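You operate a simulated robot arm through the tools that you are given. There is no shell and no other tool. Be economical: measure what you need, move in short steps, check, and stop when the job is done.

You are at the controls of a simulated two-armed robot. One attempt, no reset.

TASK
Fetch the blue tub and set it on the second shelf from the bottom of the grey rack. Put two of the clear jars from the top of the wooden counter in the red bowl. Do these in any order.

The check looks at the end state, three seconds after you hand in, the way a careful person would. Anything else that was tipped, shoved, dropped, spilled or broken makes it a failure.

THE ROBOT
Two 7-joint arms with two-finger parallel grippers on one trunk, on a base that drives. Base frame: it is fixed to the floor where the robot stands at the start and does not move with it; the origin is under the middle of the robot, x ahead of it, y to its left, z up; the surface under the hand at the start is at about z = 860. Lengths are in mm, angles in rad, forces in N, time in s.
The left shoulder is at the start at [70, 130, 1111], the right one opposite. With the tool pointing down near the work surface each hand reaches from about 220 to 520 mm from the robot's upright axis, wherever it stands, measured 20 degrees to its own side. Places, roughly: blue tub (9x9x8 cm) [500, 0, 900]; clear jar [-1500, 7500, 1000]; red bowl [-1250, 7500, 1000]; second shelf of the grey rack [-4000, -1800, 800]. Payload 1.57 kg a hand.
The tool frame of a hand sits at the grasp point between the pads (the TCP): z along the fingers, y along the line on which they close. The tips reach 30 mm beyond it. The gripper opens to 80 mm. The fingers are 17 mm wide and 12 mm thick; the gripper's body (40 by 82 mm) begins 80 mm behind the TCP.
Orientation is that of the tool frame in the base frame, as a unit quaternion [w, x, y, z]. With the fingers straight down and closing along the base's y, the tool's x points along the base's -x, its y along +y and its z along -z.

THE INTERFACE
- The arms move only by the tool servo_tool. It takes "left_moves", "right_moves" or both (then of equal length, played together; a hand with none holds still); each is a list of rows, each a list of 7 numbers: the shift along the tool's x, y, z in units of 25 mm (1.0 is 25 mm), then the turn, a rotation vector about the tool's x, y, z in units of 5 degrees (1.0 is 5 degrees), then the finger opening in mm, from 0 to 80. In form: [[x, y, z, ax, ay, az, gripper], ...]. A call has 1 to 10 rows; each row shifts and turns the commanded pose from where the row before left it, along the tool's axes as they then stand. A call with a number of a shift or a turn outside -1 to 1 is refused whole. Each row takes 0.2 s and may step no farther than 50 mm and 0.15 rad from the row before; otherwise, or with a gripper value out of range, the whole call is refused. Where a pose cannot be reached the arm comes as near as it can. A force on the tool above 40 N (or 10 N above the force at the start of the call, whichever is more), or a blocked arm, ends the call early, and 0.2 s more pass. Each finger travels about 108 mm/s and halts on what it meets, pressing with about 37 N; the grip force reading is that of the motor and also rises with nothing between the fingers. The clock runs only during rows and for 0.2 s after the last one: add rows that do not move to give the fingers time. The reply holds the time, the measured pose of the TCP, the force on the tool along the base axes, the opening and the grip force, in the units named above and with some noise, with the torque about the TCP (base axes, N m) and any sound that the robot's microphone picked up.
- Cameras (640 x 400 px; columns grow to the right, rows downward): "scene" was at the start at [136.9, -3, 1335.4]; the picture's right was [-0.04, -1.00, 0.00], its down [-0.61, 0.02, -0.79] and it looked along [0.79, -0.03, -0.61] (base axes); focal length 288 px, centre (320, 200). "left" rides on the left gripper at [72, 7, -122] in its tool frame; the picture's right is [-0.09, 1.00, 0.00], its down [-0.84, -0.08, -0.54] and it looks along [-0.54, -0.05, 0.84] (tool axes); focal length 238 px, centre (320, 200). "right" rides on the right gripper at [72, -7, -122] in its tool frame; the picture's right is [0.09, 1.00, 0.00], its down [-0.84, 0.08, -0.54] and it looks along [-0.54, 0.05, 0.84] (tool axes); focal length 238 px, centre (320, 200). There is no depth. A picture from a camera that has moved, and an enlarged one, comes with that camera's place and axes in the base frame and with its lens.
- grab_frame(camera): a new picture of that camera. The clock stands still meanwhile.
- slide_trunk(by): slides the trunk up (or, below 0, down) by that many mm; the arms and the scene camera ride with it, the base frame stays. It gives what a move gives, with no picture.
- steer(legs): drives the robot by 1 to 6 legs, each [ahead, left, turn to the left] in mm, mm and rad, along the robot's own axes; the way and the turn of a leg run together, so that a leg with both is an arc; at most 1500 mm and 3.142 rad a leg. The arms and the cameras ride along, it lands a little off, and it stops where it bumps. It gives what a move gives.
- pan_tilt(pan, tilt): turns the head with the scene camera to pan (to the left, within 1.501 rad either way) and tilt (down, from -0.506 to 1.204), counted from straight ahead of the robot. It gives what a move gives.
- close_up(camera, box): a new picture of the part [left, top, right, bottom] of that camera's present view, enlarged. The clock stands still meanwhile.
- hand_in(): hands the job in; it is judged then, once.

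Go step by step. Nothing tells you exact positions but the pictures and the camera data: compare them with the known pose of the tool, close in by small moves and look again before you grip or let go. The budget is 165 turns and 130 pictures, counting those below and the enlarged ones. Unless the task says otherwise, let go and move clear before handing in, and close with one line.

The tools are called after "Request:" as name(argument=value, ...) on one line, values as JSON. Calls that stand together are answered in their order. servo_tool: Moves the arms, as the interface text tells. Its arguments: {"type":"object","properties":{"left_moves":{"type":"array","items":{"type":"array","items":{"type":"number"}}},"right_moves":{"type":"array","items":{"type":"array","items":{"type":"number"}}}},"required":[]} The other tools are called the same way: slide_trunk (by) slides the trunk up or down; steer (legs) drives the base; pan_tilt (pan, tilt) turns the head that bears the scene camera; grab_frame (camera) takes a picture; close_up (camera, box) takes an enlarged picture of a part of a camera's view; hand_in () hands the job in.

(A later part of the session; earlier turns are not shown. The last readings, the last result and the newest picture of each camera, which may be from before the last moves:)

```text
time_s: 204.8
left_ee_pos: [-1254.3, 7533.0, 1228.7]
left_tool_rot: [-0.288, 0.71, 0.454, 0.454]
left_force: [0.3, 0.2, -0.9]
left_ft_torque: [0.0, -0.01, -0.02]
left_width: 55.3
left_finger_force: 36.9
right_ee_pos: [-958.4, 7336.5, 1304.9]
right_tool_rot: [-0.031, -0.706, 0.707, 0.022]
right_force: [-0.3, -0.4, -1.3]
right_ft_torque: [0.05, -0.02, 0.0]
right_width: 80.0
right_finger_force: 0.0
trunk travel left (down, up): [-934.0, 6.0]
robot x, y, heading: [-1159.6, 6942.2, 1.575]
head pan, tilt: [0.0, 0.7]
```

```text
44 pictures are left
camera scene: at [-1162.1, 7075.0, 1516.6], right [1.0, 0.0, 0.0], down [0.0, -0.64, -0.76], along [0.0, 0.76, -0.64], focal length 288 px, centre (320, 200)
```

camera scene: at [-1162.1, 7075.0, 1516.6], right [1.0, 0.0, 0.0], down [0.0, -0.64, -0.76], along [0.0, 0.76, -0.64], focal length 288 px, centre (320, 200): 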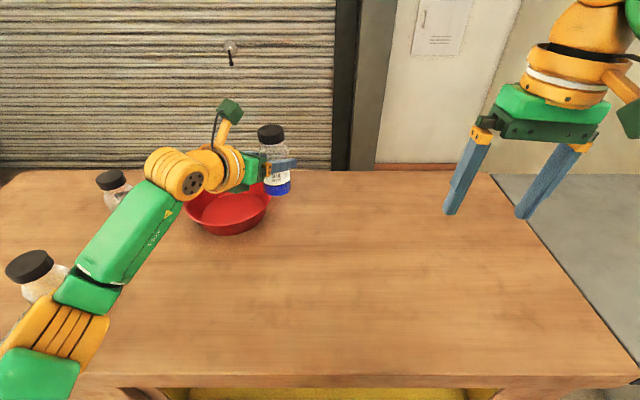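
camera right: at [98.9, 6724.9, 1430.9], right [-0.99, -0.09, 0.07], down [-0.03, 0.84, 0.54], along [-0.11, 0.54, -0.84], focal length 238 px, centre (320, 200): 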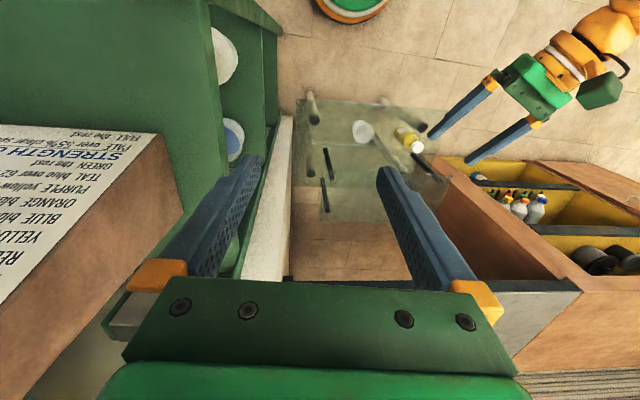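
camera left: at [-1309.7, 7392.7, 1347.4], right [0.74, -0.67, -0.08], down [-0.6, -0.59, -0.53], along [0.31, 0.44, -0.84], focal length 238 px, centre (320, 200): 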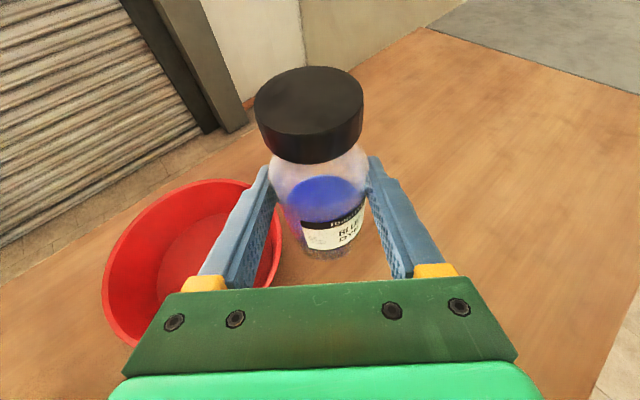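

The elbow follows the hand and would hit the yellow jar at the bowl. New order: I set the blue jar down on the free counter area to the right, put the yellow jar into the bowl first, then come back for the blue one.

Request:
steer(legs=[[0, -75, 0], [-180, 0, 0]])

Request:
slide_trunk(by=-72)

Request:
grab_frame(camera="scene")

```text
time_s: 206.9
left_ee_pos: [-1175.7, 7359.9, 1226.3]
left_tool_rot: [-0.287, 0.711, 0.455, 0.452]
left_force: [-0.4, 0.0, -0.1]
left_ft_torque: [-0.01, -0.04, 0.01]
left_width: 54.9
left_finger_force: 36.8
right_ee_pos: [-881.6, 7163.4, 1303.0]
right_tool_rot: [-0.034, -0.706, 0.707, 0.023]
right_force: [0.6, 0.6, -1.0]
right_ft_torque: [-0.06, -0.02, -0.02]
right_width: 80.0
right_finger_force: 0.0
trunk travel left (down, up): [-934.0, 6.0]
robot x, y, heading: [-1085.6, 6764.6, 1.576]
head pan, tilt: [0.0, 0.7]
```

```text
time_s: 208.0
left_ee_pos: [-1176.7, 7355.4, 1155.7]
left_tool_rot: [-0.287, 0.711, 0.454, 0.454]
left_force: [1.3, 0.5, -1.4]
left_ft_torque: [-0.03, -0.02, -0.03]
left_width: 55.0
left_finger_force: 37.2
right_ee_pos: [-882.5, 7159.8, 1232.5]
right_tool_rot: [0.032, 0.707, -0.706, -0.023]
right_force: [1.0, 0.8, -0.3]
right_ft_torque: [-0.01, 0.0, -0.02]
right_width: 79.8
right_finger_force: 0.1
trunk travel left (down, up): [-862.0, 78.0]
robot x, y, heading: [-1086.5, 6762.9, 1.574]
head pan, tilt: [0.0, 0.7]
```

```text
43 pictures are left
camera scene: at [-1085.0, 6898.8, 1444.6], right [1.0, 0.0, 0.0], down [0.0, -0.64, -0.76], along [0.0, 0.76, -0.64], focal length 288 px, centre (320, 200)
```

scene: 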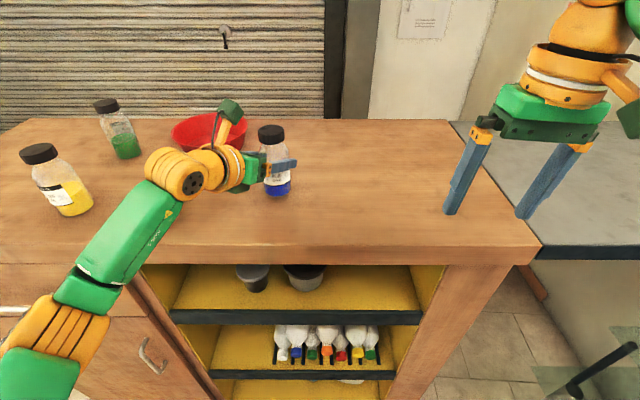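

Request:
servo_tool(left_moves=[[-0.15, 0, 0.07, 0, 0, 0, 40], [-0.11, 0, 0.05, 0, 0, 0, 40], [-0.11, 0, 0.05, 0, 0, 0, 40]])

Request:
close_up(camera="scene", box=[220, 110, 330, 210])

```text
time_s: 208.8
left_ee_pos: [-1177.6, 7355.5, 1147.1]
left_tool_rot: [-0.288, 0.711, 0.455, 0.454]
left_force: [1.1, -0.5, -1.1]
left_ft_torque: [0.03, 0.01, 0.01]
left_width: 55.1
left_finger_force: 36.8
right_ee_pos: [-882.8, 7159.9, 1232.9]
right_tool_rot: [0.032, 0.707, -0.706, -0.023]
right_force: [-0.9, 1.0, 0.0]
right_ft_torque: [-0.01, -0.02, 0.03]
right_width: 80.0
right_finger_force: 0.0
trunk travel left (down, up): [-862.0, 78.0]
robot x, y, heading: [-1083.8, 6761.9, 1.575]
head pan, tilt: [0.0, 0.7]
```

```text
4.00 times, centred on (275, 160) of scene
camera zoom: at [-1085.0, 6899.3, 1444.6], right [1.0, 0.0, 0.0], down [0.0, -0.64, -0.76], along [0.0, 0.76, -0.64], focal length 1154 px, centre (500, 360)
```

zoom: 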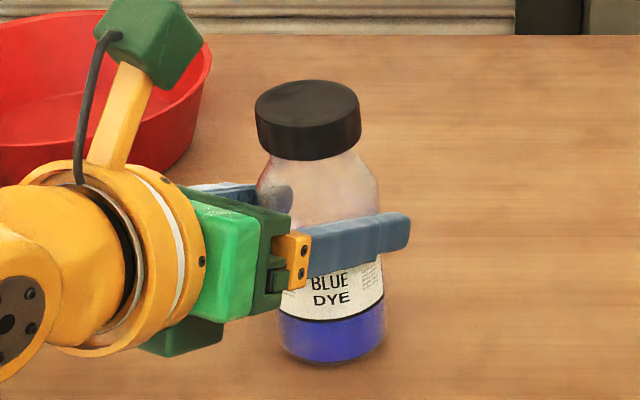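

Request:
servo_tool(left_moves=[[-0.075, 0, 0.035, 0, 0, 0, 40], [-0.075, 0, 0.035, 0, 0, 0, 40]])

Request:
servo_tool(left_moves=[[-0.05, 0, 0.023, 0, 0, 0, 40]])

```text
time_s: 209.4
left_ee_pos: [-1176.9, 7354.0, 1145.1]
left_tool_rot: [-0.289, 0.71, 0.453, 0.455]
left_force: [-0.1, 3.5, 8.8]
left_ft_torque: [0.26, 0.21, -0.03]
left_width: 54.8
left_finger_force: 37.1
right_ee_pos: [-882.6, 7158.4, 1233.1]
right_tool_rot: [0.032, 0.707, -0.706, -0.023]
right_force: [-0.7, 0.7, 0.6]
right_ft_torque: [0.0, 0.02, 0.01]
right_width: 80.0
right_finger_force: 0.0
trunk travel left (down, up): [-862.0, 78.0]
robot x, y, heading: [-1084.3, 6761.1, 1.576]
head pan, tilt: [0.0, 0.7]
```

```text
time_s: 209.8
left_ee_pos: [-1178.1, 7354.2, 1144.9]
left_tool_rot: [-0.291, 0.709, 0.452, 0.457]
left_force: [-1.6, 8.1, 21.1]
left_ft_torque: [0.48, 0.3, -0.08]
left_width: 55.0
left_finger_force: 37.3
right_ee_pos: [-881.1, 7157.8, 1233.0]
right_tool_rot: [0.031, 0.707, -0.706, -0.024]
right_force: [-0.5, 0.1, -0.2]
right_ft_torque: [-0.03, -0.02, -0.03]
right_width: 80.1
right_finger_force: 0.0
trunk travel left (down, up): [-862.0, 78.0]
robot x, y, heading: [-1086.1, 6757.4, 1.58]
head pan, tilt: [0.0, 0.7]
```

The jar stands on the counter. I ease the pressure slightly and open.

Request:
servo_tool(left_moves=[[0.05, 0, -0.023, 0, 0, 0, 40], [0, 0, 0, 0, 0, 0, 58], [0, 0, 0, 0, 0, 0, 66], [0, 0, 0, 0, 0, 0, 80], [0, 0, 0, 0, 0, 0, 80]])

Request:
servo_tool(left_moves=[[-0.17, 0, -0.36, 0, 0, 0, 80], [-0.34, 0, -0.72, 0, 0, 0, 80], [-0.34, 0, -0.72, 0, 0, 0, 80], [-0.34, 0, -0.72, 0, 0, 0, 80], [-0.34, 0, -0.72, 0, 0, 0, 80], [-0.34, 0, -0.72, 0, 0, 0, 80]])

Request:
grab_frame(camera="scene")

```text
time_s: 211.0
left_ee_pos: [-1179.4, 7354.9, 1142.3]
left_tool_rot: [-0.288, 0.71, 0.455, 0.453]
left_force: [0.4, 0.1, -0.4]
left_ft_torque: [0.0, 0.0, 0.0]
left_width: 80.3
left_finger_force: 0.1
right_ee_pos: [-882.3, 7159.1, 1232.7]
right_tool_rot: [0.031, 0.708, -0.706, -0.023]
right_force: [0.4, 0.1, -0.5]
right_ft_torque: [0.01, -0.04, 0.0]
right_width: 79.9
right_finger_force: 0.1
trunk travel left (down, up): [-862.0, 78.0]
robot x, y, heading: [-1086.1, 6762.8, 1.575]
head pan, tilt: [0.0, 0.7]
```

```text
time_s: 212.4
left_ee_pos: [-1222.9, 7254.0, 1143.9]
left_tool_rot: [-0.288, 0.71, 0.454, 0.455]
left_force: [-0.2, 0.1, -0.2]
left_ft_torque: [0.0, -0.03, -0.02]
left_width: 79.8
left_finger_force: 0.1
right_ee_pos: [-883.5, 7157.8, 1233.0]
right_tool_rot: [0.031, 0.707, -0.706, -0.023]
right_force: [0.6, 0.1, 0.1]
right_ft_torque: [0.0, -0.02, 0.03]
right_width: 80.0
right_finger_force: 0.0
trunk travel left (down, up): [-862.0, 78.0]
robot x, y, heading: [-1083.9, 6763.7, 1.571]
head pan, tilt: [0.0, 0.7]
```

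```text
41 pictures are left
camera scene: at [-1085.6, 6897.6, 1444.8], right [1.0, 0.0, 0.0], down [0.0, -0.64, -0.77], along [0.0, 0.77, -0.64], focal length 288 px, centre (320, 200)
```

scene: 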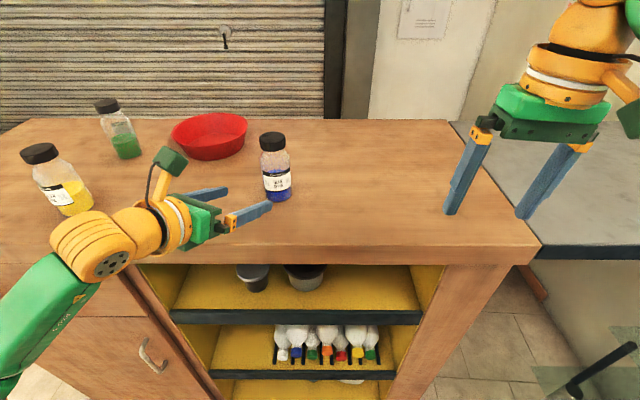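

The blue jar stands upright at about (−1179, 7355). Now I go for the yellow jar at about (−1572, 7317).

Request:
steer(legs=[[-50, 0, 0], [0, 398, 0]])

Request:
grab_frame(camera="left")

Request:
grab_frame(camera="scene")

```text
time_s: 215.4
left_ee_pos: [-1620.5, 7203.1, 1142.3]
left_tool_rot: [-0.289, 0.711, 0.454, 0.454]
left_force: [-0.2, -0.5, 0.5]
left_ft_torque: [0.02, -0.01, -0.02]
left_width: 80.0
left_finger_force: 0.1
right_ee_pos: [-1278.1, 7106.0, 1230.6]
right_tool_rot: [0.032, 0.707, -0.706, -0.024]
right_force: [-0.1, -0.3, 0.1]
right_ft_torque: [-0.02, -0.02, -0.01]
right_width: 79.9
right_finger_force: 0.1
trunk travel left (down, up): [-862.0, 78.0]
robot x, y, heading: [-1479.7, 6710.6, 1.571]
head pan, tilt: [0.0, 0.7]
```

```text
40 pictures are left
camera left: at [-1646.6, 7127.9, 1259.9], right [0.89, -0.46, -0.08], down [-0.43, -0.73, -0.53], along [0.18, 0.5, -0.84], focal length 238 px, centre (320, 200)
```

left: 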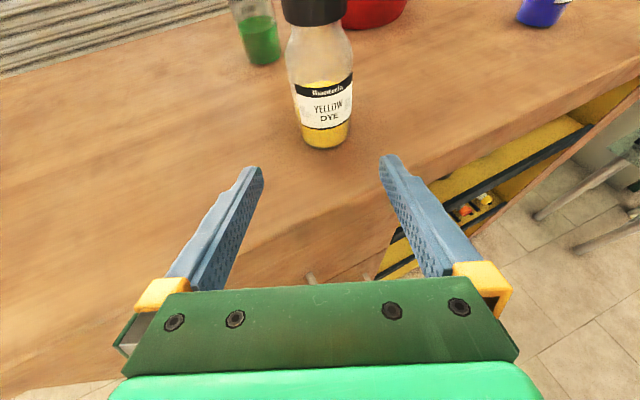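

```text
39 pictures are left
camera scene: at [-1480.7, 6845.6, 1444.7], right [1.0, 0.0, 0.0], down [0.0, -0.64, -0.76], along [0.0, 0.76, -0.64], focal length 288 px, centre (320, 200)
```

scene: 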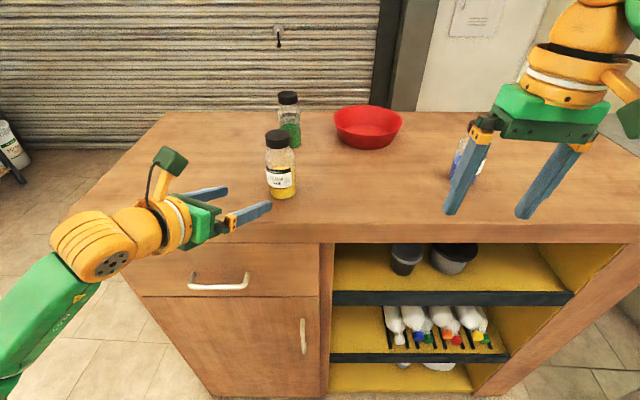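

Request:
servo_tool(left_moves=[[0, 0.2, 0, 0, 0, 0, 80], [0.34, 0, 0.725, 0, 0, 0, 80], [0.34, 0, 0.725, 0, 0, 0, 80], [0.34, 0, 0.725, 0, 0, 0, 80], [0.34, 0, 0.725, 0, 0, 0, 80], [0.34, 0, 0.725, 0, 0, 0, 80]])

Request:
grab_frame(camera="left")

```text
time_s: 216.8
left_ee_pos: [-1574.4, 7293.2, 1142.7]
left_tool_rot: [-0.288, 0.711, 0.454, 0.453]
left_force: [0.9, 0.2, -0.2]
left_ft_torque: [-0.02, -0.02, -0.01]
left_width: 80.2
left_finger_force: 0.0
right_ee_pos: [-1279.5, 7106.9, 1231.4]
right_tool_rot: [0.032, 0.707, -0.706, -0.023]
right_force: [-0.2, 0.0, 0.1]
right_ft_torque: [-0.03, 0.0, -0.02]
right_width: 80.1
right_finger_force: 0.0
trunk travel left (down, up): [-862.0, 78.0]
robot x, y, heading: [-1484.2, 6707.6, 1.571]
head pan, tilt: [0.0, 0.7]
```

```text
38 pictures are left
camera left: at [-1601.5, 7218.5, 1259.6], right [0.89, -0.46, -0.08], down [-0.43, -0.73, -0.53], along [0.18, 0.5, -0.84], focal length 238 px, centre (320, 200)
```

left: 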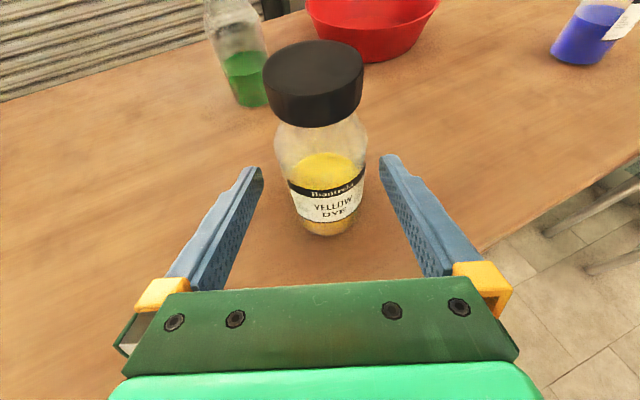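

Centred; about 18 mm to go. I move in, grip, and lift.

Request:
servo_tool(left_moves=[[0.3, 0.05, 0.65, 0, 0, 0, 80], [0, 0, 0, 0, 0, 0, 66], [0, 0, 0, 0, 0, 0, 50], [0, 0, 0, 0, 0, 0, 40], [0, 0, 0, 0, 0, 0, 40]])

Request:
servo_tool(left_moves=[[0.36, 0, -0.17, 0, 0, 0, 40], [0.5, 0, -0.235, 0, 0, 0, 40]])

Request:
slide_trunk(by=72)

Request:
grab_frame(camera="scene")

Request:
grab_frame(camera="left")

```text
time_s: 218.0
left_ee_pos: [-1566.3, 7307.6, 1142.8]
left_tool_rot: [-0.287, 0.711, 0.454, 0.454]
left_force: [0.0, -0.7, 0.0]
left_ft_torque: [0.01, 0.01, -0.02]
left_width: 55.7
left_finger_force: 36.9
right_ee_pos: [-1280.5, 7106.2, 1232.0]
right_tool_rot: [0.031, 0.707, -0.706, -0.024]
right_force: [0.2, -0.5, 0.1]
right_ft_torque: [-0.01, -0.01, 0.0]
right_width: 79.7
right_finger_force: 0.0
trunk travel left (down, up): [-862.0, 78.0]
robot x, y, heading: [-1480.1, 6712.3, 1.573]
head pan, tilt: [0.0, 0.7]
```

```text
time_s: 218.6
left_ee_pos: [-1566.0, 7307.1, 1167.2]
left_tool_rot: [-0.288, 0.711, 0.454, 0.454]
left_force: [-0.4, 0.7, -1.3]
left_ft_torque: [-0.01, 0.02, 0.01]
left_width: 56.2
left_finger_force: 37.0
right_ee_pos: [-1280.2, 7107.0, 1233.7]
right_tool_rot: [0.031, 0.707, -0.706, -0.024]
right_force: [0.3, 0.5, 0.2]
right_ft_torque: [0.02, 0.01, -0.01]
right_width: 79.9
right_finger_force: 0.0
trunk travel left (down, up): [-862.0, 78.0]
robot x, y, heading: [-1485.0, 6707.8, 1.576]
head pan, tilt: [0.0, 0.7]
```

```text
time_s: 219.7
left_ee_pos: [-1566.3, 7307.3, 1239.2]
left_tool_rot: [-0.287, 0.711, 0.455, 0.453]
left_force: [-0.2, -0.9, -1.2]
left_ft_torque: [-0.01, 0.02, 0.02]
left_width: 55.8
left_finger_force: 36.8
right_ee_pos: [-1280.6, 7107.4, 1303.3]
right_tool_rot: [0.032, 0.707, -0.706, -0.023]
right_force: [-0.1, -0.4, 0.4]
right_ft_torque: [0.04, 0.0, -0.01]
right_width: 79.8
right_finger_force: 0.0
trunk travel left (down, up): [-934.0, 6.0]
robot x, y, heading: [-1481.8, 6710.8, 1.574]
head pan, tilt: [0.0, 0.7]
```

```text
37 pictures are left
camera scene: at [-1483.3, 6846.4, 1516.6], right [1.0, 0.0, 0.0], down [0.0, -0.64, -0.76], along [0.0, 0.76, -0.64], focal length 288 px, centre (320, 200)
```

scene: 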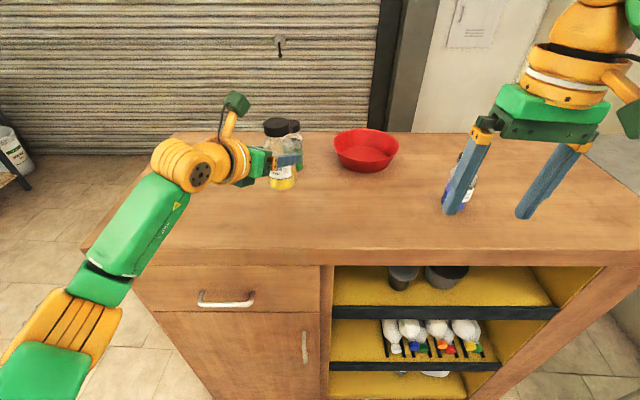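

```text
36 pictures are left
camera left: at [-1593.7, 7233.1, 1355.3], right [0.89, -0.46, -0.08], down [-0.43, -0.73, -0.53], along [0.18, 0.5, -0.84], focal length 238 px, centre (320, 200)
```

left: 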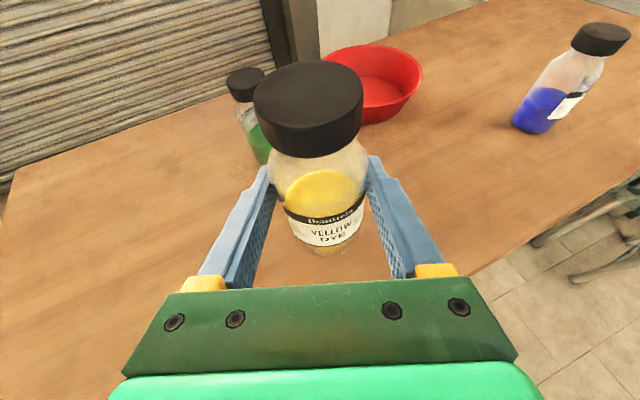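

The yellow jar is held with its base at z ≈ 1164, above the rim. The bowl centre is (−1358, 7547). I move right, then ahead over the bowl.

Request:
steer(legs=[[0, -219, 0], [240, 0, 0]])

Request:
grab_frame(camera="scene")

Request:
grab_frame(camera="left")

```text
time_s: 222.8
left_ee_pos: [-1347.3, 7542.0, 1240.8]
left_tool_rot: [-0.288, 0.711, 0.452, 0.455]
left_force: [0.2, -1.3, -1.7]
left_ft_torque: [-0.05, -0.02, 0.03]
left_width: 55.9
left_finger_force: 37.2
right_ee_pos: [-1062.5, 7340.7, 1306.0]
right_tool_rot: [-0.03, -0.706, 0.707, 0.024]
right_force: [0.0, -0.8, 0.3]
right_ft_torque: [0.02, -0.02, 0.0]
right_width: 79.9
right_finger_force: 0.0
trunk travel left (down, up): [-934.0, 6.0]
robot x, y, heading: [-1262.9, 6946.7, 1.572]
head pan, tilt: [0.0, 0.7]
```

```text
35 pictures are left
camera scene: at [-1265.4, 7080.0, 1517.2], right [1.0, 0.0, 0.0], down [0.0, -0.64, -0.77], along [0.0, 0.77, -0.64], focal length 288 px, centre (320, 200)
```

scene: 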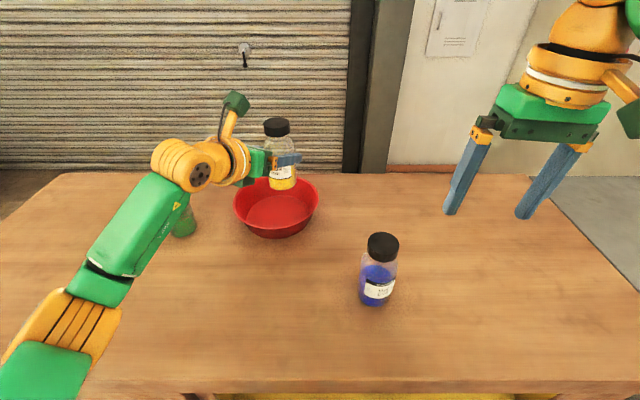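

```text
34 pictures are left
camera left: at [-1374.3, 7467.8, 1357.4], right [0.88, -0.46, -0.08], down [-0.43, -0.73, -0.53], along [0.19, 0.51, -0.84], focal length 238 px, centre (320, 200)
```

left: 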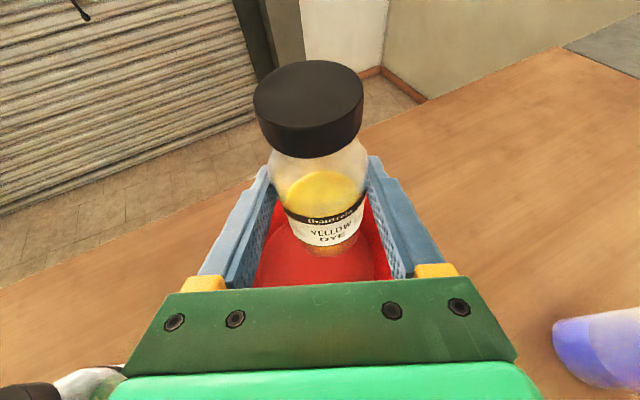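

The jar is over the bowl; I need about 39 mm further ahead for the far spot. Half by base, half by arm.

Request:
steer(legs=[[20, 0, 0]])

Request:
servo_tool(left_moves=[[0.15, -0.16, 0.31, 0, 0, 0, 40], [0.15, -0.16, 0.31, 0, 0, 0, 40]])

Request:
close_up(camera="scene", box=[190, 100, 350, 250])

```text
time_s: 223.6
left_ee_pos: [-1346.5, 7563.2, 1240.6]
left_tool_rot: [-0.288, 0.711, 0.451, 0.456]
left_force: [-0.1, -0.6, -0.1]
left_ft_torque: [0.02, 0.02, -0.01]
left_width: 55.7
left_finger_force: 37.1
right_ee_pos: [-1061.8, 7361.0, 1306.1]
right_tool_rot: [-0.03, -0.706, 0.708, 0.026]
right_force: [0.5, 0.2, 0.0]
right_ft_torque: [0.07, 0.01, 0.01]
right_width: 80.0
right_finger_force: 0.0
trunk travel left (down, up): [-934.0, 6.0]
robot x, y, heading: [-1265.7, 6971.0, 1.574]
head pan, tilt: [0.0, 0.7]
```

```text
time_s: 224.2
left_ee_pos: [-1346.3, 7585.4, 1238.7]
left_tool_rot: [-0.287, 0.711, 0.453, 0.454]
left_force: [0.3, 0.6, -1.9]
left_ft_torque: [-0.03, 0.04, -0.07]
left_width: 55.6
left_finger_force: 37.2
right_ee_pos: [-1061.3, 7364.9, 1303.4]
right_tool_rot: [-0.032, -0.706, 0.707, 0.024]
right_force: [0.1, -0.1, 0.5]
right_ft_torque: [-0.01, -0.01, 0.01]
right_width: 80.0
right_finger_force: 0.0
trunk travel left (down, up): [-934.0, 6.0]
robot x, y, heading: [-1266.6, 6968.8, 1.573]
head pan, tilt: [0.0, 0.7]
```

```text
2.67 times, centred on (270, 175) of scene
camera zoom: at [-1264.7, 7105.9, 1516.6], right [1.0, 0.0, 0.0], down [0.0, -0.64, -0.76], along [0.0, 0.76, -0.64], focal length 769 px, centre (453, 267)
```

zoom: 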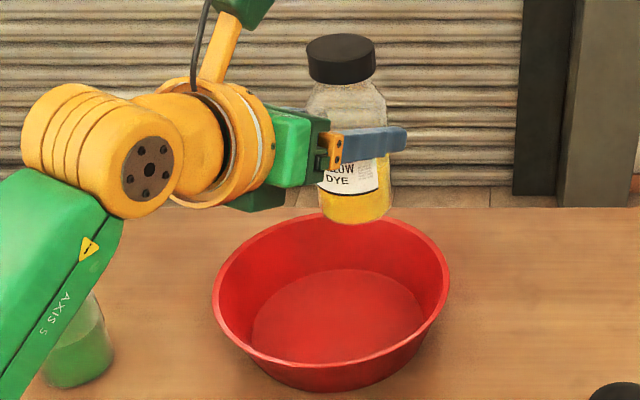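

The bowl floor is about 150 mm wide, centred at (−1360, 7568); the jar at (−1346, 7585) will stand on its far side, leaving room for the second. I lower the trunk 72 mm.

Request:
slide_trunk(by=-72)

Request:
close_up(camera="scene", box=[160, 80, 350, 250])

Request:
grab_frame(camera="left")

```text
time_s: 225.3
left_ee_pos: [-1346.5, 7584.9, 1166.5]
left_tool_rot: [-0.287, 0.711, 0.453, 0.455]
left_force: [0.8, 1.0, -1.5]
left_ft_torque: [-0.01, 0.0, 0.01]
left_width: 55.4
left_finger_force: 36.8
right_ee_pos: [-1062.1, 7364.9, 1233.1]
right_tool_rot: [-0.032, -0.706, 0.707, 0.023]
right_force: [0.3, 0.5, -0.1]
right_ft_torque: [-0.01, 0.01, 0.02]
right_width: 80.1
right_finger_force: 0.2
trunk travel left (down, up): [-862.0, 78.0]
robot x, y, heading: [-1267.0, 6967.7, 1.571]
head pan, tilt: [0.0, 0.7]
```

```text
2.35 times, centred on (255, 165) of scene
camera zoom: at [-1265.0, 7105.7, 1444.6], right [1.0, 0.0, 0.0], down [0.0, -0.64, -0.76], along [0.0, 0.76, -0.64], focal length 678 px, centre (473, 282)
```

zoom: 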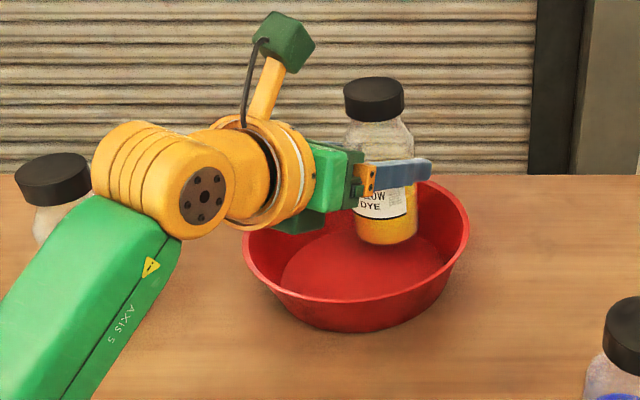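

```text
31 pictures are left
camera left: at [-1374.2, 7511.8, 1284.1], right [0.88, -0.46, -0.08], down [-0.43, -0.73, -0.53], along [0.18, 0.5, -0.84], focal length 238 px, centre (320, 200)
```

left: 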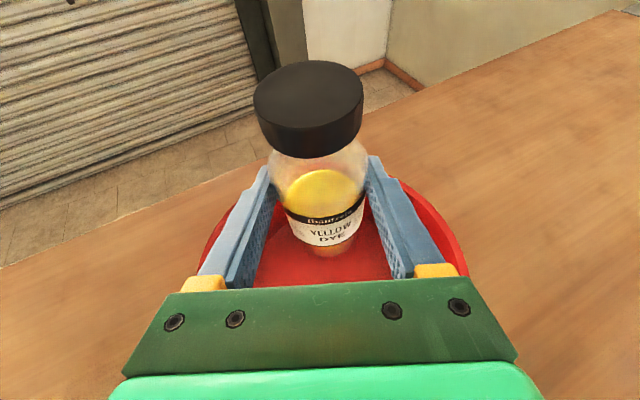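

Request:
servo_tool(left_moves=[[-0.15, 0, 0.07, 0, 0, 0, 40], [-0.15, 0, 0.07, 0, 0, 0, 40], [-0.11, 0, 0.05, 0, 0, 0, 40]])

Request:
servo_tool(left_moves=[[-0.08, 0, 0.037, 0, 0, 0, 40], [-0.08, 0, 0.037, 0, 0, 0, 40]])

```text
time_s: 226.1
left_ee_pos: [-1346.8, 7586.3, 1154.6]
left_tool_rot: [-0.286, 0.712, 0.453, 0.454]
left_force: [0.0, 0.4, -2.6]
left_ft_torque: [0.0, 0.0, 0.01]
left_width: 55.5
left_finger_force: 36.6
right_ee_pos: [-1061.3, 7365.4, 1232.8]
right_tool_rot: [-0.032, -0.706, 0.707, 0.024]
right_force: [0.0, -1.1, -0.1]
right_ft_torque: [-0.03, 0.01, -0.01]
right_width: 80.0
right_finger_force: 0.0
trunk travel left (down, up): [-862.0, 78.0]
robot x, y, heading: [-1266.9, 6967.8, 1.573]
head pan, tilt: [0.0, 0.7]
```

```text
time_s: 226.7
left_ee_pos: [-1345.4, 7585.0, 1152.8]
left_tool_rot: [-0.287, 0.712, 0.453, 0.454]
left_force: [-0.1, 0.0, -1.2]
left_ft_torque: [-0.06, 0.03, 0.0]
left_width: 55.2
left_finger_force: 37.2
right_ee_pos: [-1062.0, 7365.2, 1232.6]
right_tool_rot: [-0.032, -0.706, 0.707, 0.023]
right_force: [-0.7, -0.3, 0.0]
right_ft_torque: [0.03, 0.0, 0.0]
right_width: 80.0
right_finger_force: 0.0
trunk travel left (down, up): [-862.0, 78.0]
robot x, y, heading: [-1270.8, 6971.2, 1.573]
head pan, tilt: [0.0, 0.7]
```

Request:
servo_tool(left_moves=[[-0.08, 0, 0.037, 0, 0, 0, 40], [-0.08, 0, 0.037, 0, 0, 0, 40]])

Request:
servo_tool(left_moves=[[-0.06, 0, 0.028, 0, 0, 0, 40]])

```text
time_s: 227.3
left_ee_pos: [-1346.0, 7584.5, 1146.7]
left_tool_rot: [-0.287, 0.711, 0.453, 0.454]
left_force: [0.0, 0.9, 0.3]
left_ft_torque: [0.02, 0.08, 0.05]
left_width: 55.5
left_finger_force: 37.5
right_ee_pos: [-1060.5, 7365.3, 1231.3]
right_tool_rot: [-0.032, -0.706, 0.707, 0.024]
right_force: [-0.1, 1.3, -0.8]
right_ft_torque: [-0.02, -0.03, 0.02]
right_width: 79.8
right_finger_force: 0.0
trunk travel left (down, up): [-862.0, 78.0]
robot x, y, heading: [-1261.8, 6970.2, 1.573]
head pan, tilt: [0.0, 0.7]
```

```text
time_s: 227.7
left_ee_pos: [-1346.3, 7585.8, 1147.6]
left_tool_rot: [-0.288, 0.711, 0.452, 0.455]
left_force: [-0.7, 2.8, 6.2]
left_ft_torque: [0.14, 0.16, -0.01]
left_width: 55.3
left_finger_force: 36.6
right_ee_pos: [-1060.8, 7364.1, 1233.3]
right_tool_rot: [-0.032, -0.706, 0.707, 0.024]
right_force: [0.3, 0.3, 0.5]
right_ft_torque: [-0.01, -0.03, -0.03]
right_width: 79.9
right_finger_force: 0.0
trunk travel left (down, up): [-862.0, 78.0]
robot x, y, heading: [-1265.3, 6971.0, 1.573]
head pan, tilt: [0.0, 0.7]
```

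The jar touches the bowl floor (6 N at z 1147). I open and look before withdrawing.

Request:
servo_tool(left_moves=[[0, 0, 0, 0, 0, 0, 58], [0, 0, 0, 0, 0, 0, 64], [0, 0, 0, 0, 0, 0, 76], [0, 0, 0, 0, 0, 0, 76]])

Request:
grab_frame(camera="left")

Request:
close_up(camera="scene", box=[160, 80, 350, 250])

```text
time_s: 228.7
left_ee_pos: [-1345.6, 7585.6, 1145.4]
left_tool_rot: [-0.287, 0.711, 0.453, 0.454]
left_force: [-0.6, 0.6, -0.2]
left_ft_torque: [-0.01, 0.02, -0.03]
left_width: 75.8
left_finger_force: 0.1
right_ee_pos: [-1062.3, 7364.7, 1232.0]
right_tool_rot: [-0.032, -0.706, 0.707, 0.024]
right_force: [-0.4, -0.3, 0.3]
right_ft_torque: [-0.03, -0.03, 0.01]
right_width: 79.8
right_finger_force: 0.1
trunk travel left (down, up): [-862.0, 78.0]
robot x, y, heading: [-1265.7, 6969.5, 1.573]
head pan, tilt: [0.0, 0.7]
```

```text
30 pictures are left
camera left: at [-1373.6, 7511.3, 1262.6], right [0.88, -0.46, -0.08], down [-0.43, -0.73, -0.53], along [0.18, 0.5, -0.84], focal length 238 px, centre (320, 200)
```

left: 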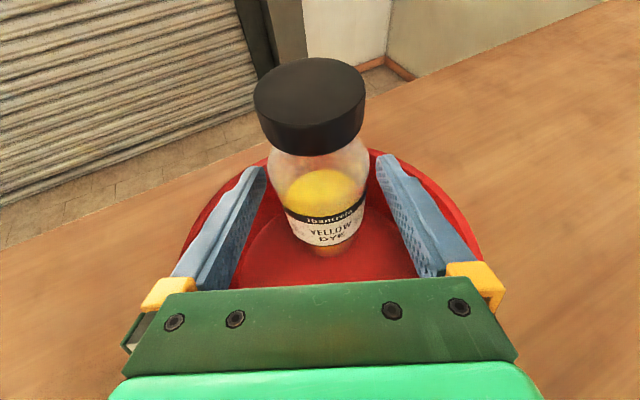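

```text
2.35 times, centred on (255, 165) of scene
camera zoom: at [-1264.9, 7105.2, 1444.7], right [1.0, 0.0, 0.0], down [0.0, -0.64, -0.76], along [0.0, 0.76, -0.64], focal length 678 px, centre (473, 282)
```

zoom: 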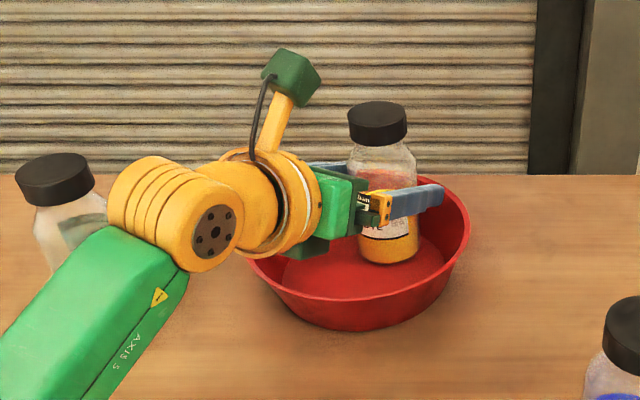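

The yellow jar stands in the bowl. I withdraw backwards and up along the tool axis, then back the base off.

Request:
servo_tool(left_moves=[[0, 0, -0.5, 0, 0, 0, 78], [0, 0, -0.8, 0, 0, 0, 78], [0, 0, -0.8, 0, 0, 0, 78], [0, 0, -0.8, 0, 0, 0, 78], [0, 0, -0.8, 0, 0, 0, 78]])

Request:
steer(legs=[[-250, 0, 0]])

Request:
grab_frame(camera="scene")

```text
time_s: 229.9
left_ee_pos: [-1383.5, 7509.0, 1185.3]
left_tool_rot: [-0.287, 0.711, 0.453, 0.455]
left_force: [-0.5, -0.2, -0.3]
left_ft_torque: [0.01, -0.02, 0.01]
left_width: 78.3
left_finger_force: 0.0
right_ee_pos: [-1061.8, 7364.0, 1233.9]
right_tool_rot: [-0.031, -0.706, 0.707, 0.024]
right_force: [0.2, 0.3, -0.4]
right_ft_torque: [0.03, 0.02, 0.04]
right_width: 79.6
right_finger_force: 0.0
trunk travel left (down, up): [-862.0, 78.0]
robot x, y, heading: [-1264.2, 6970.7, 1.569]
head pan, tilt: [0.0, 0.7]
```

```text
time_s: 231.7
left_ee_pos: [-1382.3, 7260.5, 1182.6]
left_tool_rot: [-0.286, 0.712, 0.454, 0.453]
left_force: [0.1, -0.3, 1.0]
left_ft_torque: [0.0, 0.03, -0.07]
left_width: 77.9
left_finger_force: 0.1
right_ee_pos: [-1061.5, 7115.8, 1232.4]
right_tool_rot: [-0.032, -0.706, 0.707, 0.023]
right_force: [-0.2, 0.0, 0.5]
right_ft_torque: [-0.02, -0.04, 0.0]
right_width: 80.1
right_finger_force: 0.1
trunk travel left (down, up): [-862.0, 78.0]
robot x, y, heading: [-1264.9, 6716.7, 1.576]
head pan, tilt: [0.0, 0.7]
```

```text
28 pictures are left
camera scene: at [-1264.7, 6856.3, 1444.3], right [1.0, 0.0, 0.0], down [0.0, -0.65, -0.76], along [0.0, 0.76, -0.65], focal length 288 px, centre (320, 200)
```

scene: 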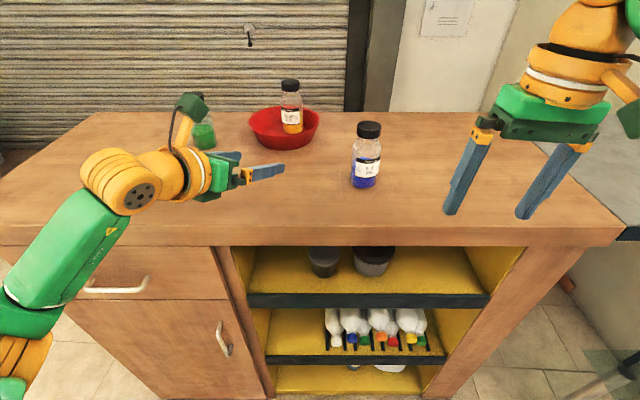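

Yellow is in the bowl upright. Next the blue jar at (−1178, 7354).

Request:
steer(legs=[[-20, -150, 0]])

Request:
servo_tool(left_moves=[[-0.725, 0, 0.338, 0, 0, 0, 80], [-0.725, 0, 0.338, 0, 0, 0, 80]])

Request:
grab_frame(camera="left")

```text
time_s: 233.1
left_ee_pos: [-1235.9, 7237.7, 1183.7]
left_tool_rot: [-0.287, 0.71, 0.455, 0.455]
left_force: [-0.3, -0.3, 0.1]
left_ft_torque: [-0.03, -0.02, -0.02]
left_width: 77.9
left_finger_force: 0.1
right_ee_pos: [-915.3, 7093.8, 1232.0]
right_tool_rot: [0.031, 0.707, -0.706, -0.022]
right_force: [-0.2, 0.2, -0.2]
right_ft_torque: [0.0, -0.03, 0.0]
right_width: 80.1
right_finger_force: 0.0
trunk travel left (down, up): [-862.0, 78.0]
robot x, y, heading: [-1114.6, 6698.4, 1.576]
head pan, tilt: [0.0, 0.7]
```

```text
time_s: 233.7
left_ee_pos: [-1233.5, 7238.7, 1143.4]
left_tool_rot: [-0.287, 0.711, 0.454, 0.455]
left_force: [-0.1, 0.2, -0.4]
left_ft_torque: [0.02, 0.0, -0.02]
left_width: 79.8
left_finger_force: 0.1
right_ee_pos: [-913.5, 7093.8, 1232.5]
right_tool_rot: [0.032, 0.707, -0.706, -0.022]
right_force: [-0.1, 0.0, -0.2]
right_ft_torque: [-0.04, -0.01, 0.0]
right_width: 80.1
right_finger_force: 0.0
trunk travel left (down, up): [-862.0, 78.0]
robot x, y, heading: [-1114.3, 6699.4, 1.575]
head pan, tilt: [0.0, 0.7]
```

```text
27 pictures are left
camera left: at [-1261.4, 7164.2, 1261.1], right [0.89, -0.46, -0.08], down [-0.43, -0.73, -0.53], along [0.18, 0.5, -0.84], focal length 238 px, centre (320, 200)
```

left: 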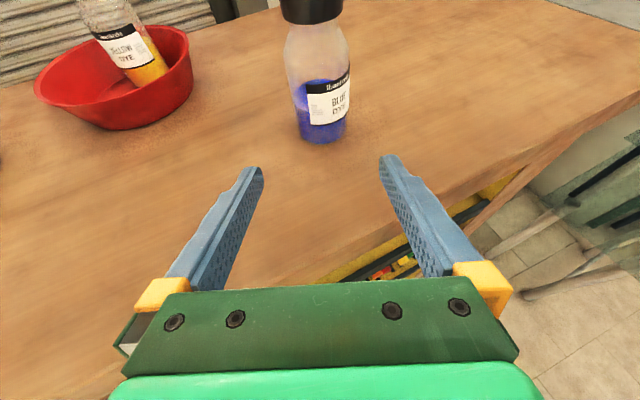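

Request:
servo_tool(left_moves=[[0.37, 0, 0.797, 0, 0, 0, 80], [0.37, 0, 0.797, 0, 0, 0, 80], [0.37, 0, 0.797, 0, 0, 0, 80], [0.37, 0, 0.797, 0, 0, 0, 80], [0.37, 0, 0.797, 0, 0, 0, 80]])

Request:
grab_frame(camera="left")

```text
time_s: 234.9
left_ee_pos: [-1187.2, 7338.0, 1143.6]
left_tool_rot: [-0.288, 0.711, 0.453, 0.454]
left_force: [-0.2, 0.0, -0.2]
left_ft_torque: [-0.03, 0.0, -0.05]
left_width: 80.0
left_finger_force: 0.1
right_ee_pos: [-910.9, 7095.6, 1231.4]
right_tool_rot: [0.032, 0.707, -0.706, -0.024]
right_force: [0.4, 0.2, -0.4]
right_ft_torque: [0.01, 0.02, -0.03]
right_width: 80.1
right_finger_force: 0.1
trunk travel left (down, up): [-862.0, 78.0]
robot x, y, heading: [-1115.5, 6694.6, 1.57]
head pan, tilt: [0.0, 0.7]
```

```text
26 pictures are left
camera left: at [-1213.5, 7263.9, 1259.8], right [0.89, -0.46, -0.08], down [-0.43, -0.73, -0.53], along [0.18, 0.5, -0.84], focal length 238 px, centre (320, 200)
```

left: 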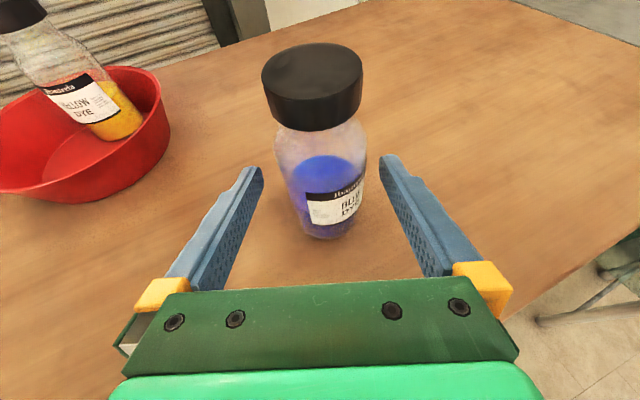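

Request:
servo_tool(left_moves=[[0.28, 0.05, 0.62, 0, 0, 0, 80], [0, 0, 0, 0, 0, 0, 66], [0, 0, 0, 0, 0, 0, 50], [0, 0, 0, 0, 0, 0, 40], [0, 0, 0, 0, 0, 0, 40]])

Request:
servo_tool(left_moves=[[0.36, 0, -0.17, 0, 0, 0, 40], [0.5, 0, -0.235, 0, 0, 0, 40]])

Request:
slide_trunk(by=72)

Request:
grab_frame(camera="scene")

```text
time_s: 236.1
left_ee_pos: [-1178.5, 7353.0, 1144.2]
left_tool_rot: [-0.287, 0.711, 0.453, 0.454]
left_force: [-0.8, 1.1, 0.1]
left_ft_torque: [0.03, 0.02, -0.01]
left_width: 54.6
left_finger_force: 37.3
right_ee_pos: [-912.3, 7093.7, 1231.8]
right_tool_rot: [0.032, 0.707, -0.706, -0.024]
right_force: [0.8, -0.7, 0.2]
right_ft_torque: [0.03, 0.01, 0.0]
right_width: 80.0
right_finger_force: 0.1
trunk travel left (down, up): [-862.0, 78.0]
robot x, y, heading: [-1113.0, 6698.7, 1.575]
head pan, tilt: [0.0, 0.7]
```

```text
time_s: 236.7
left_ee_pos: [-1177.4, 7353.9, 1168.3]
left_tool_rot: [-0.287, 0.711, 0.454, 0.454]
left_force: [0.4, 0.1, -1.7]
left_ft_torque: [-0.01, -0.01, 0.0]
left_width: 54.7
left_finger_force: 37.6
right_ee_pos: [-910.1, 7094.6, 1232.2]
right_tool_rot: [0.032, 0.707, -0.706, -0.025]
right_force: [0.3, 0.0, -0.2]
right_ft_torque: [-0.01, -0.02, -0.05]
right_width: 79.9
right_finger_force: 0.0
trunk travel left (down, up): [-862.0, 78.0]
robot x, y, heading: [-1115.0, 6695.5, 1.567]
head pan, tilt: [0.0, 0.7]
```

```text
time_s: 237.8
left_ee_pos: [-1177.2, 7353.6, 1239.5]
left_tool_rot: [-0.287, 0.711, 0.454, 0.454]
left_force: [-0.4, -0.4, -1.8]
left_ft_torque: [-0.02, 0.03, 0.01]
left_width: 54.7
left_finger_force: 37.0
right_ee_pos: [-911.2, 7094.2, 1304.3]
right_tool_rot: [0.033, 0.707, -0.706, -0.023]
right_force: [0.3, 0.3, -0.1]
right_ft_torque: [0.01, -0.03, -0.02]
right_width: 80.1
right_finger_force: 0.2
trunk travel left (down, up): [-934.0, 6.0]
robot x, y, heading: [-1115.2, 6696.0, 1.576]
head pan, tilt: [0.0, 0.7]
```

```text
25 pictures are left
camera scene: at [-1114.2, 6834.2, 1516.6], right [1.0, 0.0, 0.0], down [0.0, -0.64, -0.76], along [0.0, 0.76, -0.64], focal length 288 px, centre (320, 200)
```

scene: 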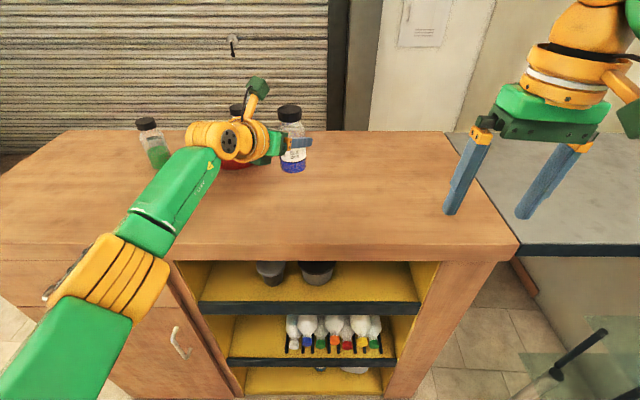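

Held. Target for the second jar is (−1377, 7532), behind-left of the yellow one. I go left first, then ahead, stopping 40 mm short.

Request:
steer(legs=[[0, 200, 0], [138, 0, 0]])

Request:
grab_frame(camera="left")

Request:
close_up(camera="scene", box=[180, 80, 370, 230])

```text
time_s: 240.3
left_ee_pos: [-1382.9, 7481.8, 1242.2]
left_tool_rot: [-0.29, 0.709, 0.455, 0.454]
left_force: [0.3, 0.2, -1.2]
left_ft_torque: [-0.03, 0.02, 0.06]
left_width: 54.4
left_finger_force: 36.8
right_ee_pos: [-1115.3, 7225.5, 1307.6]
right_tool_rot: [0.03, 0.708, -0.705, -0.026]
right_force: [0.3, -0.5, -0.2]
right_ft_torque: [0.0, 0.04, 0.01]
right_width: 80.2
right_finger_force: 0.0
trunk travel left (down, up): [-934.0, 6.0]
robot x, y, heading: [-1317.4, 6835.5, 1.579]
head pan, tilt: [0.0, 0.7]
```

```text
24 pictures are left
camera left: at [-1410.9, 7408.1, 1359.4], right [0.89, -0.45, -0.08], down [-0.42, -0.73, -0.53], along [0.18, 0.51, -0.84], focal length 238 px, centre (320, 200)
```

left: 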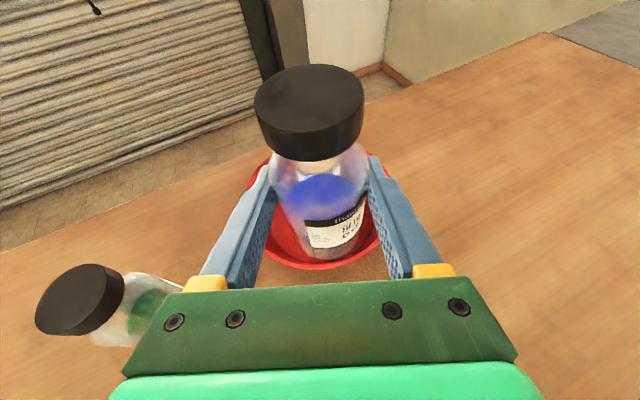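

```text
2.67 times, centred on (275, 155) of scene
camera zoom: at [-1317.9, 6962.7, 1517.2], right [1.0, 0.01, 0.0], down [0.0, -0.64, -0.77], along [-0.01, 0.77, -0.64], focal length 769 px, centre (440, 320)
```

zoom: 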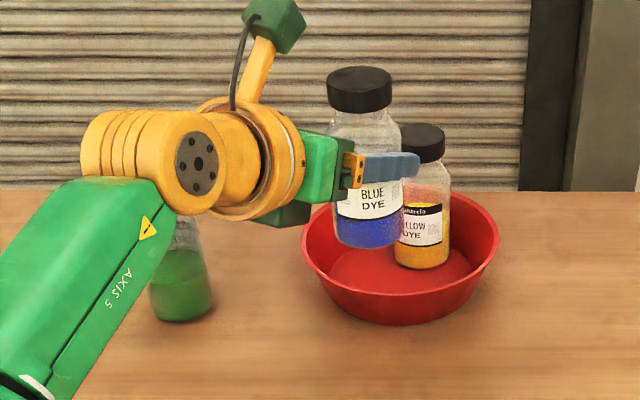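

Positions fit: the yellow jar at (−1345, 7590), target for blue (−1376, 7535). I move the last 53 mm ahead.

Request:
steer(legs=[[53, -8, 0]])

Request:
grab_frame(camera="left")

Request:
close_up(camera="scene", box=[180, 80, 370, 230])

```text
time_s: 241.2
left_ee_pos: [-1377.7, 7532.1, 1244.6]
left_tool_rot: [-0.29, 0.709, 0.454, 0.455]
left_force: [-0.2, -1.1, -1.2]
left_ft_torque: [-0.02, 0.01, 0.01]
left_width: 54.4
left_finger_force: 36.8
right_ee_pos: [-1109.1, 7274.5, 1307.5]
right_tool_rot: [0.029, 0.709, -0.704, -0.026]
right_force: [-0.1, -0.7, 0.1]
right_ft_torque: [0.09, -0.03, 0.0]
right_width: 80.0
right_finger_force: 0.0
trunk travel left (down, up): [-934.0, 6.0]
robot x, y, heading: [-1305.9, 6885.9, 1.573]
head pan, tilt: [0.0, 0.7]
```

```text
22 pictures are left
camera left: at [-1404.4, 7457.1, 1361.0], right [0.89, -0.45, -0.08], down [-0.42, -0.73, -0.54], along [0.18, 0.51, -0.84], focal length 238 px, centre (320, 200)
```

left: 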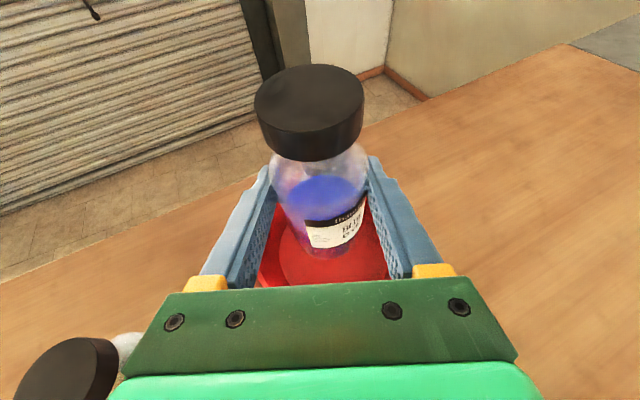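

```text
2.67 times, centred on (275, 155) of scene
camera zoom: at [-1311.6, 7011.3, 1517.6], right [1.0, 0.01, 0.0], down [0.01, -0.64, -0.77], along [0.0, 0.77, -0.64], focal length 769 px, centre (440, 320)
```

zoom: 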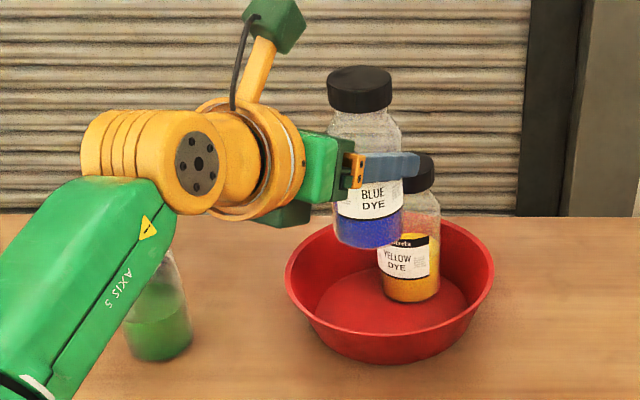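

Good gap to the yellow jar. I nudge 5 mm forward and lower the trunk.

Request:
servo_tool(left_moves=[[0.085, 0, 0.18, 0, 0, 0, 40]])

Request:
slide_trunk(by=-76)

Request:
close_up(camera="scene", box=[180, 80, 370, 230])

Request:
grab_frame(camera="left")

```text
time_s: 241.6
left_ee_pos: [-1371.6, 7548.4, 1236.7]
left_tool_rot: [-0.288, 0.71, 0.457, 0.452]
left_force: [-0.9, 0.4, -1.0]
left_ft_torque: [-0.09, 0.02, 0.02]
left_width: 54.3
left_finger_force: 37.1
right_ee_pos: [-1107.0, 7287.3, 1302.4]
right_tool_rot: [0.033, 0.708, -0.705, -0.022]
right_force: [0.8, 0.7, 1.0]
right_ft_torque: [-0.04, 0.01, -0.03]
right_width: 80.0
right_finger_force: 0.0
trunk travel left (down, up): [-934.0, 6.0]
robot x, y, heading: [-1308.2, 6886.7, 1.576]
head pan, tilt: [0.0, 0.7]
```

```text
time_s: 242.8
left_ee_pos: [-1372.6, 7544.9, 1163.2]
left_tool_rot: [-0.288, 0.71, 0.455, 0.454]
left_force: [-0.1, 0.0, -2.0]
left_ft_torque: [0.01, -0.01, -0.02]
left_width: 54.0
left_finger_force: 37.2
right_ee_pos: [-1108.1, 7283.3, 1228.9]
right_tool_rot: [0.031, 0.708, -0.705, -0.024]
right_force: [1.0, 0.3, -0.5]
right_ft_torque: [-0.01, 0.01, -0.01]
right_width: 80.1
right_finger_force: 0.2
trunk travel left (down, up): [-858.0, 82.0]
robot x, y, heading: [-1311.0, 6883.5, 1.581]
head pan, tilt: [0.0, 0.7]
```

```text
2.67 times, centred on (275, 155) of scene
camera zoom: at [-1309.8, 7021.8, 1440.6], right [1.0, 0.01, 0.0], down [0.0, -0.64, -0.76], along [-0.01, 0.76, -0.64], focal length 769 px, centre (440, 320)
```

zoom: 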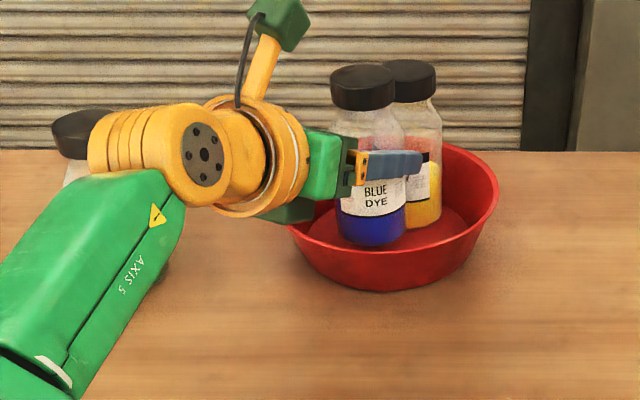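

```text
19 pictures are left
camera left: at [-1401.0, 7470.8, 1280.3], right [0.89, -0.45, -0.08], down [-0.42, -0.74, -0.53], along [0.18, 0.5, -0.84], focal length 238 px, centre (320, 200)
```

left: 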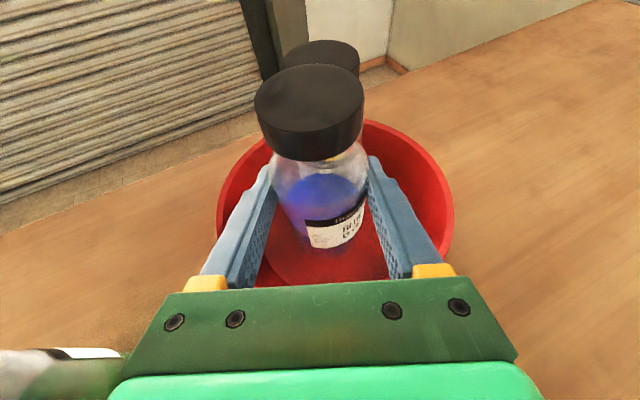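

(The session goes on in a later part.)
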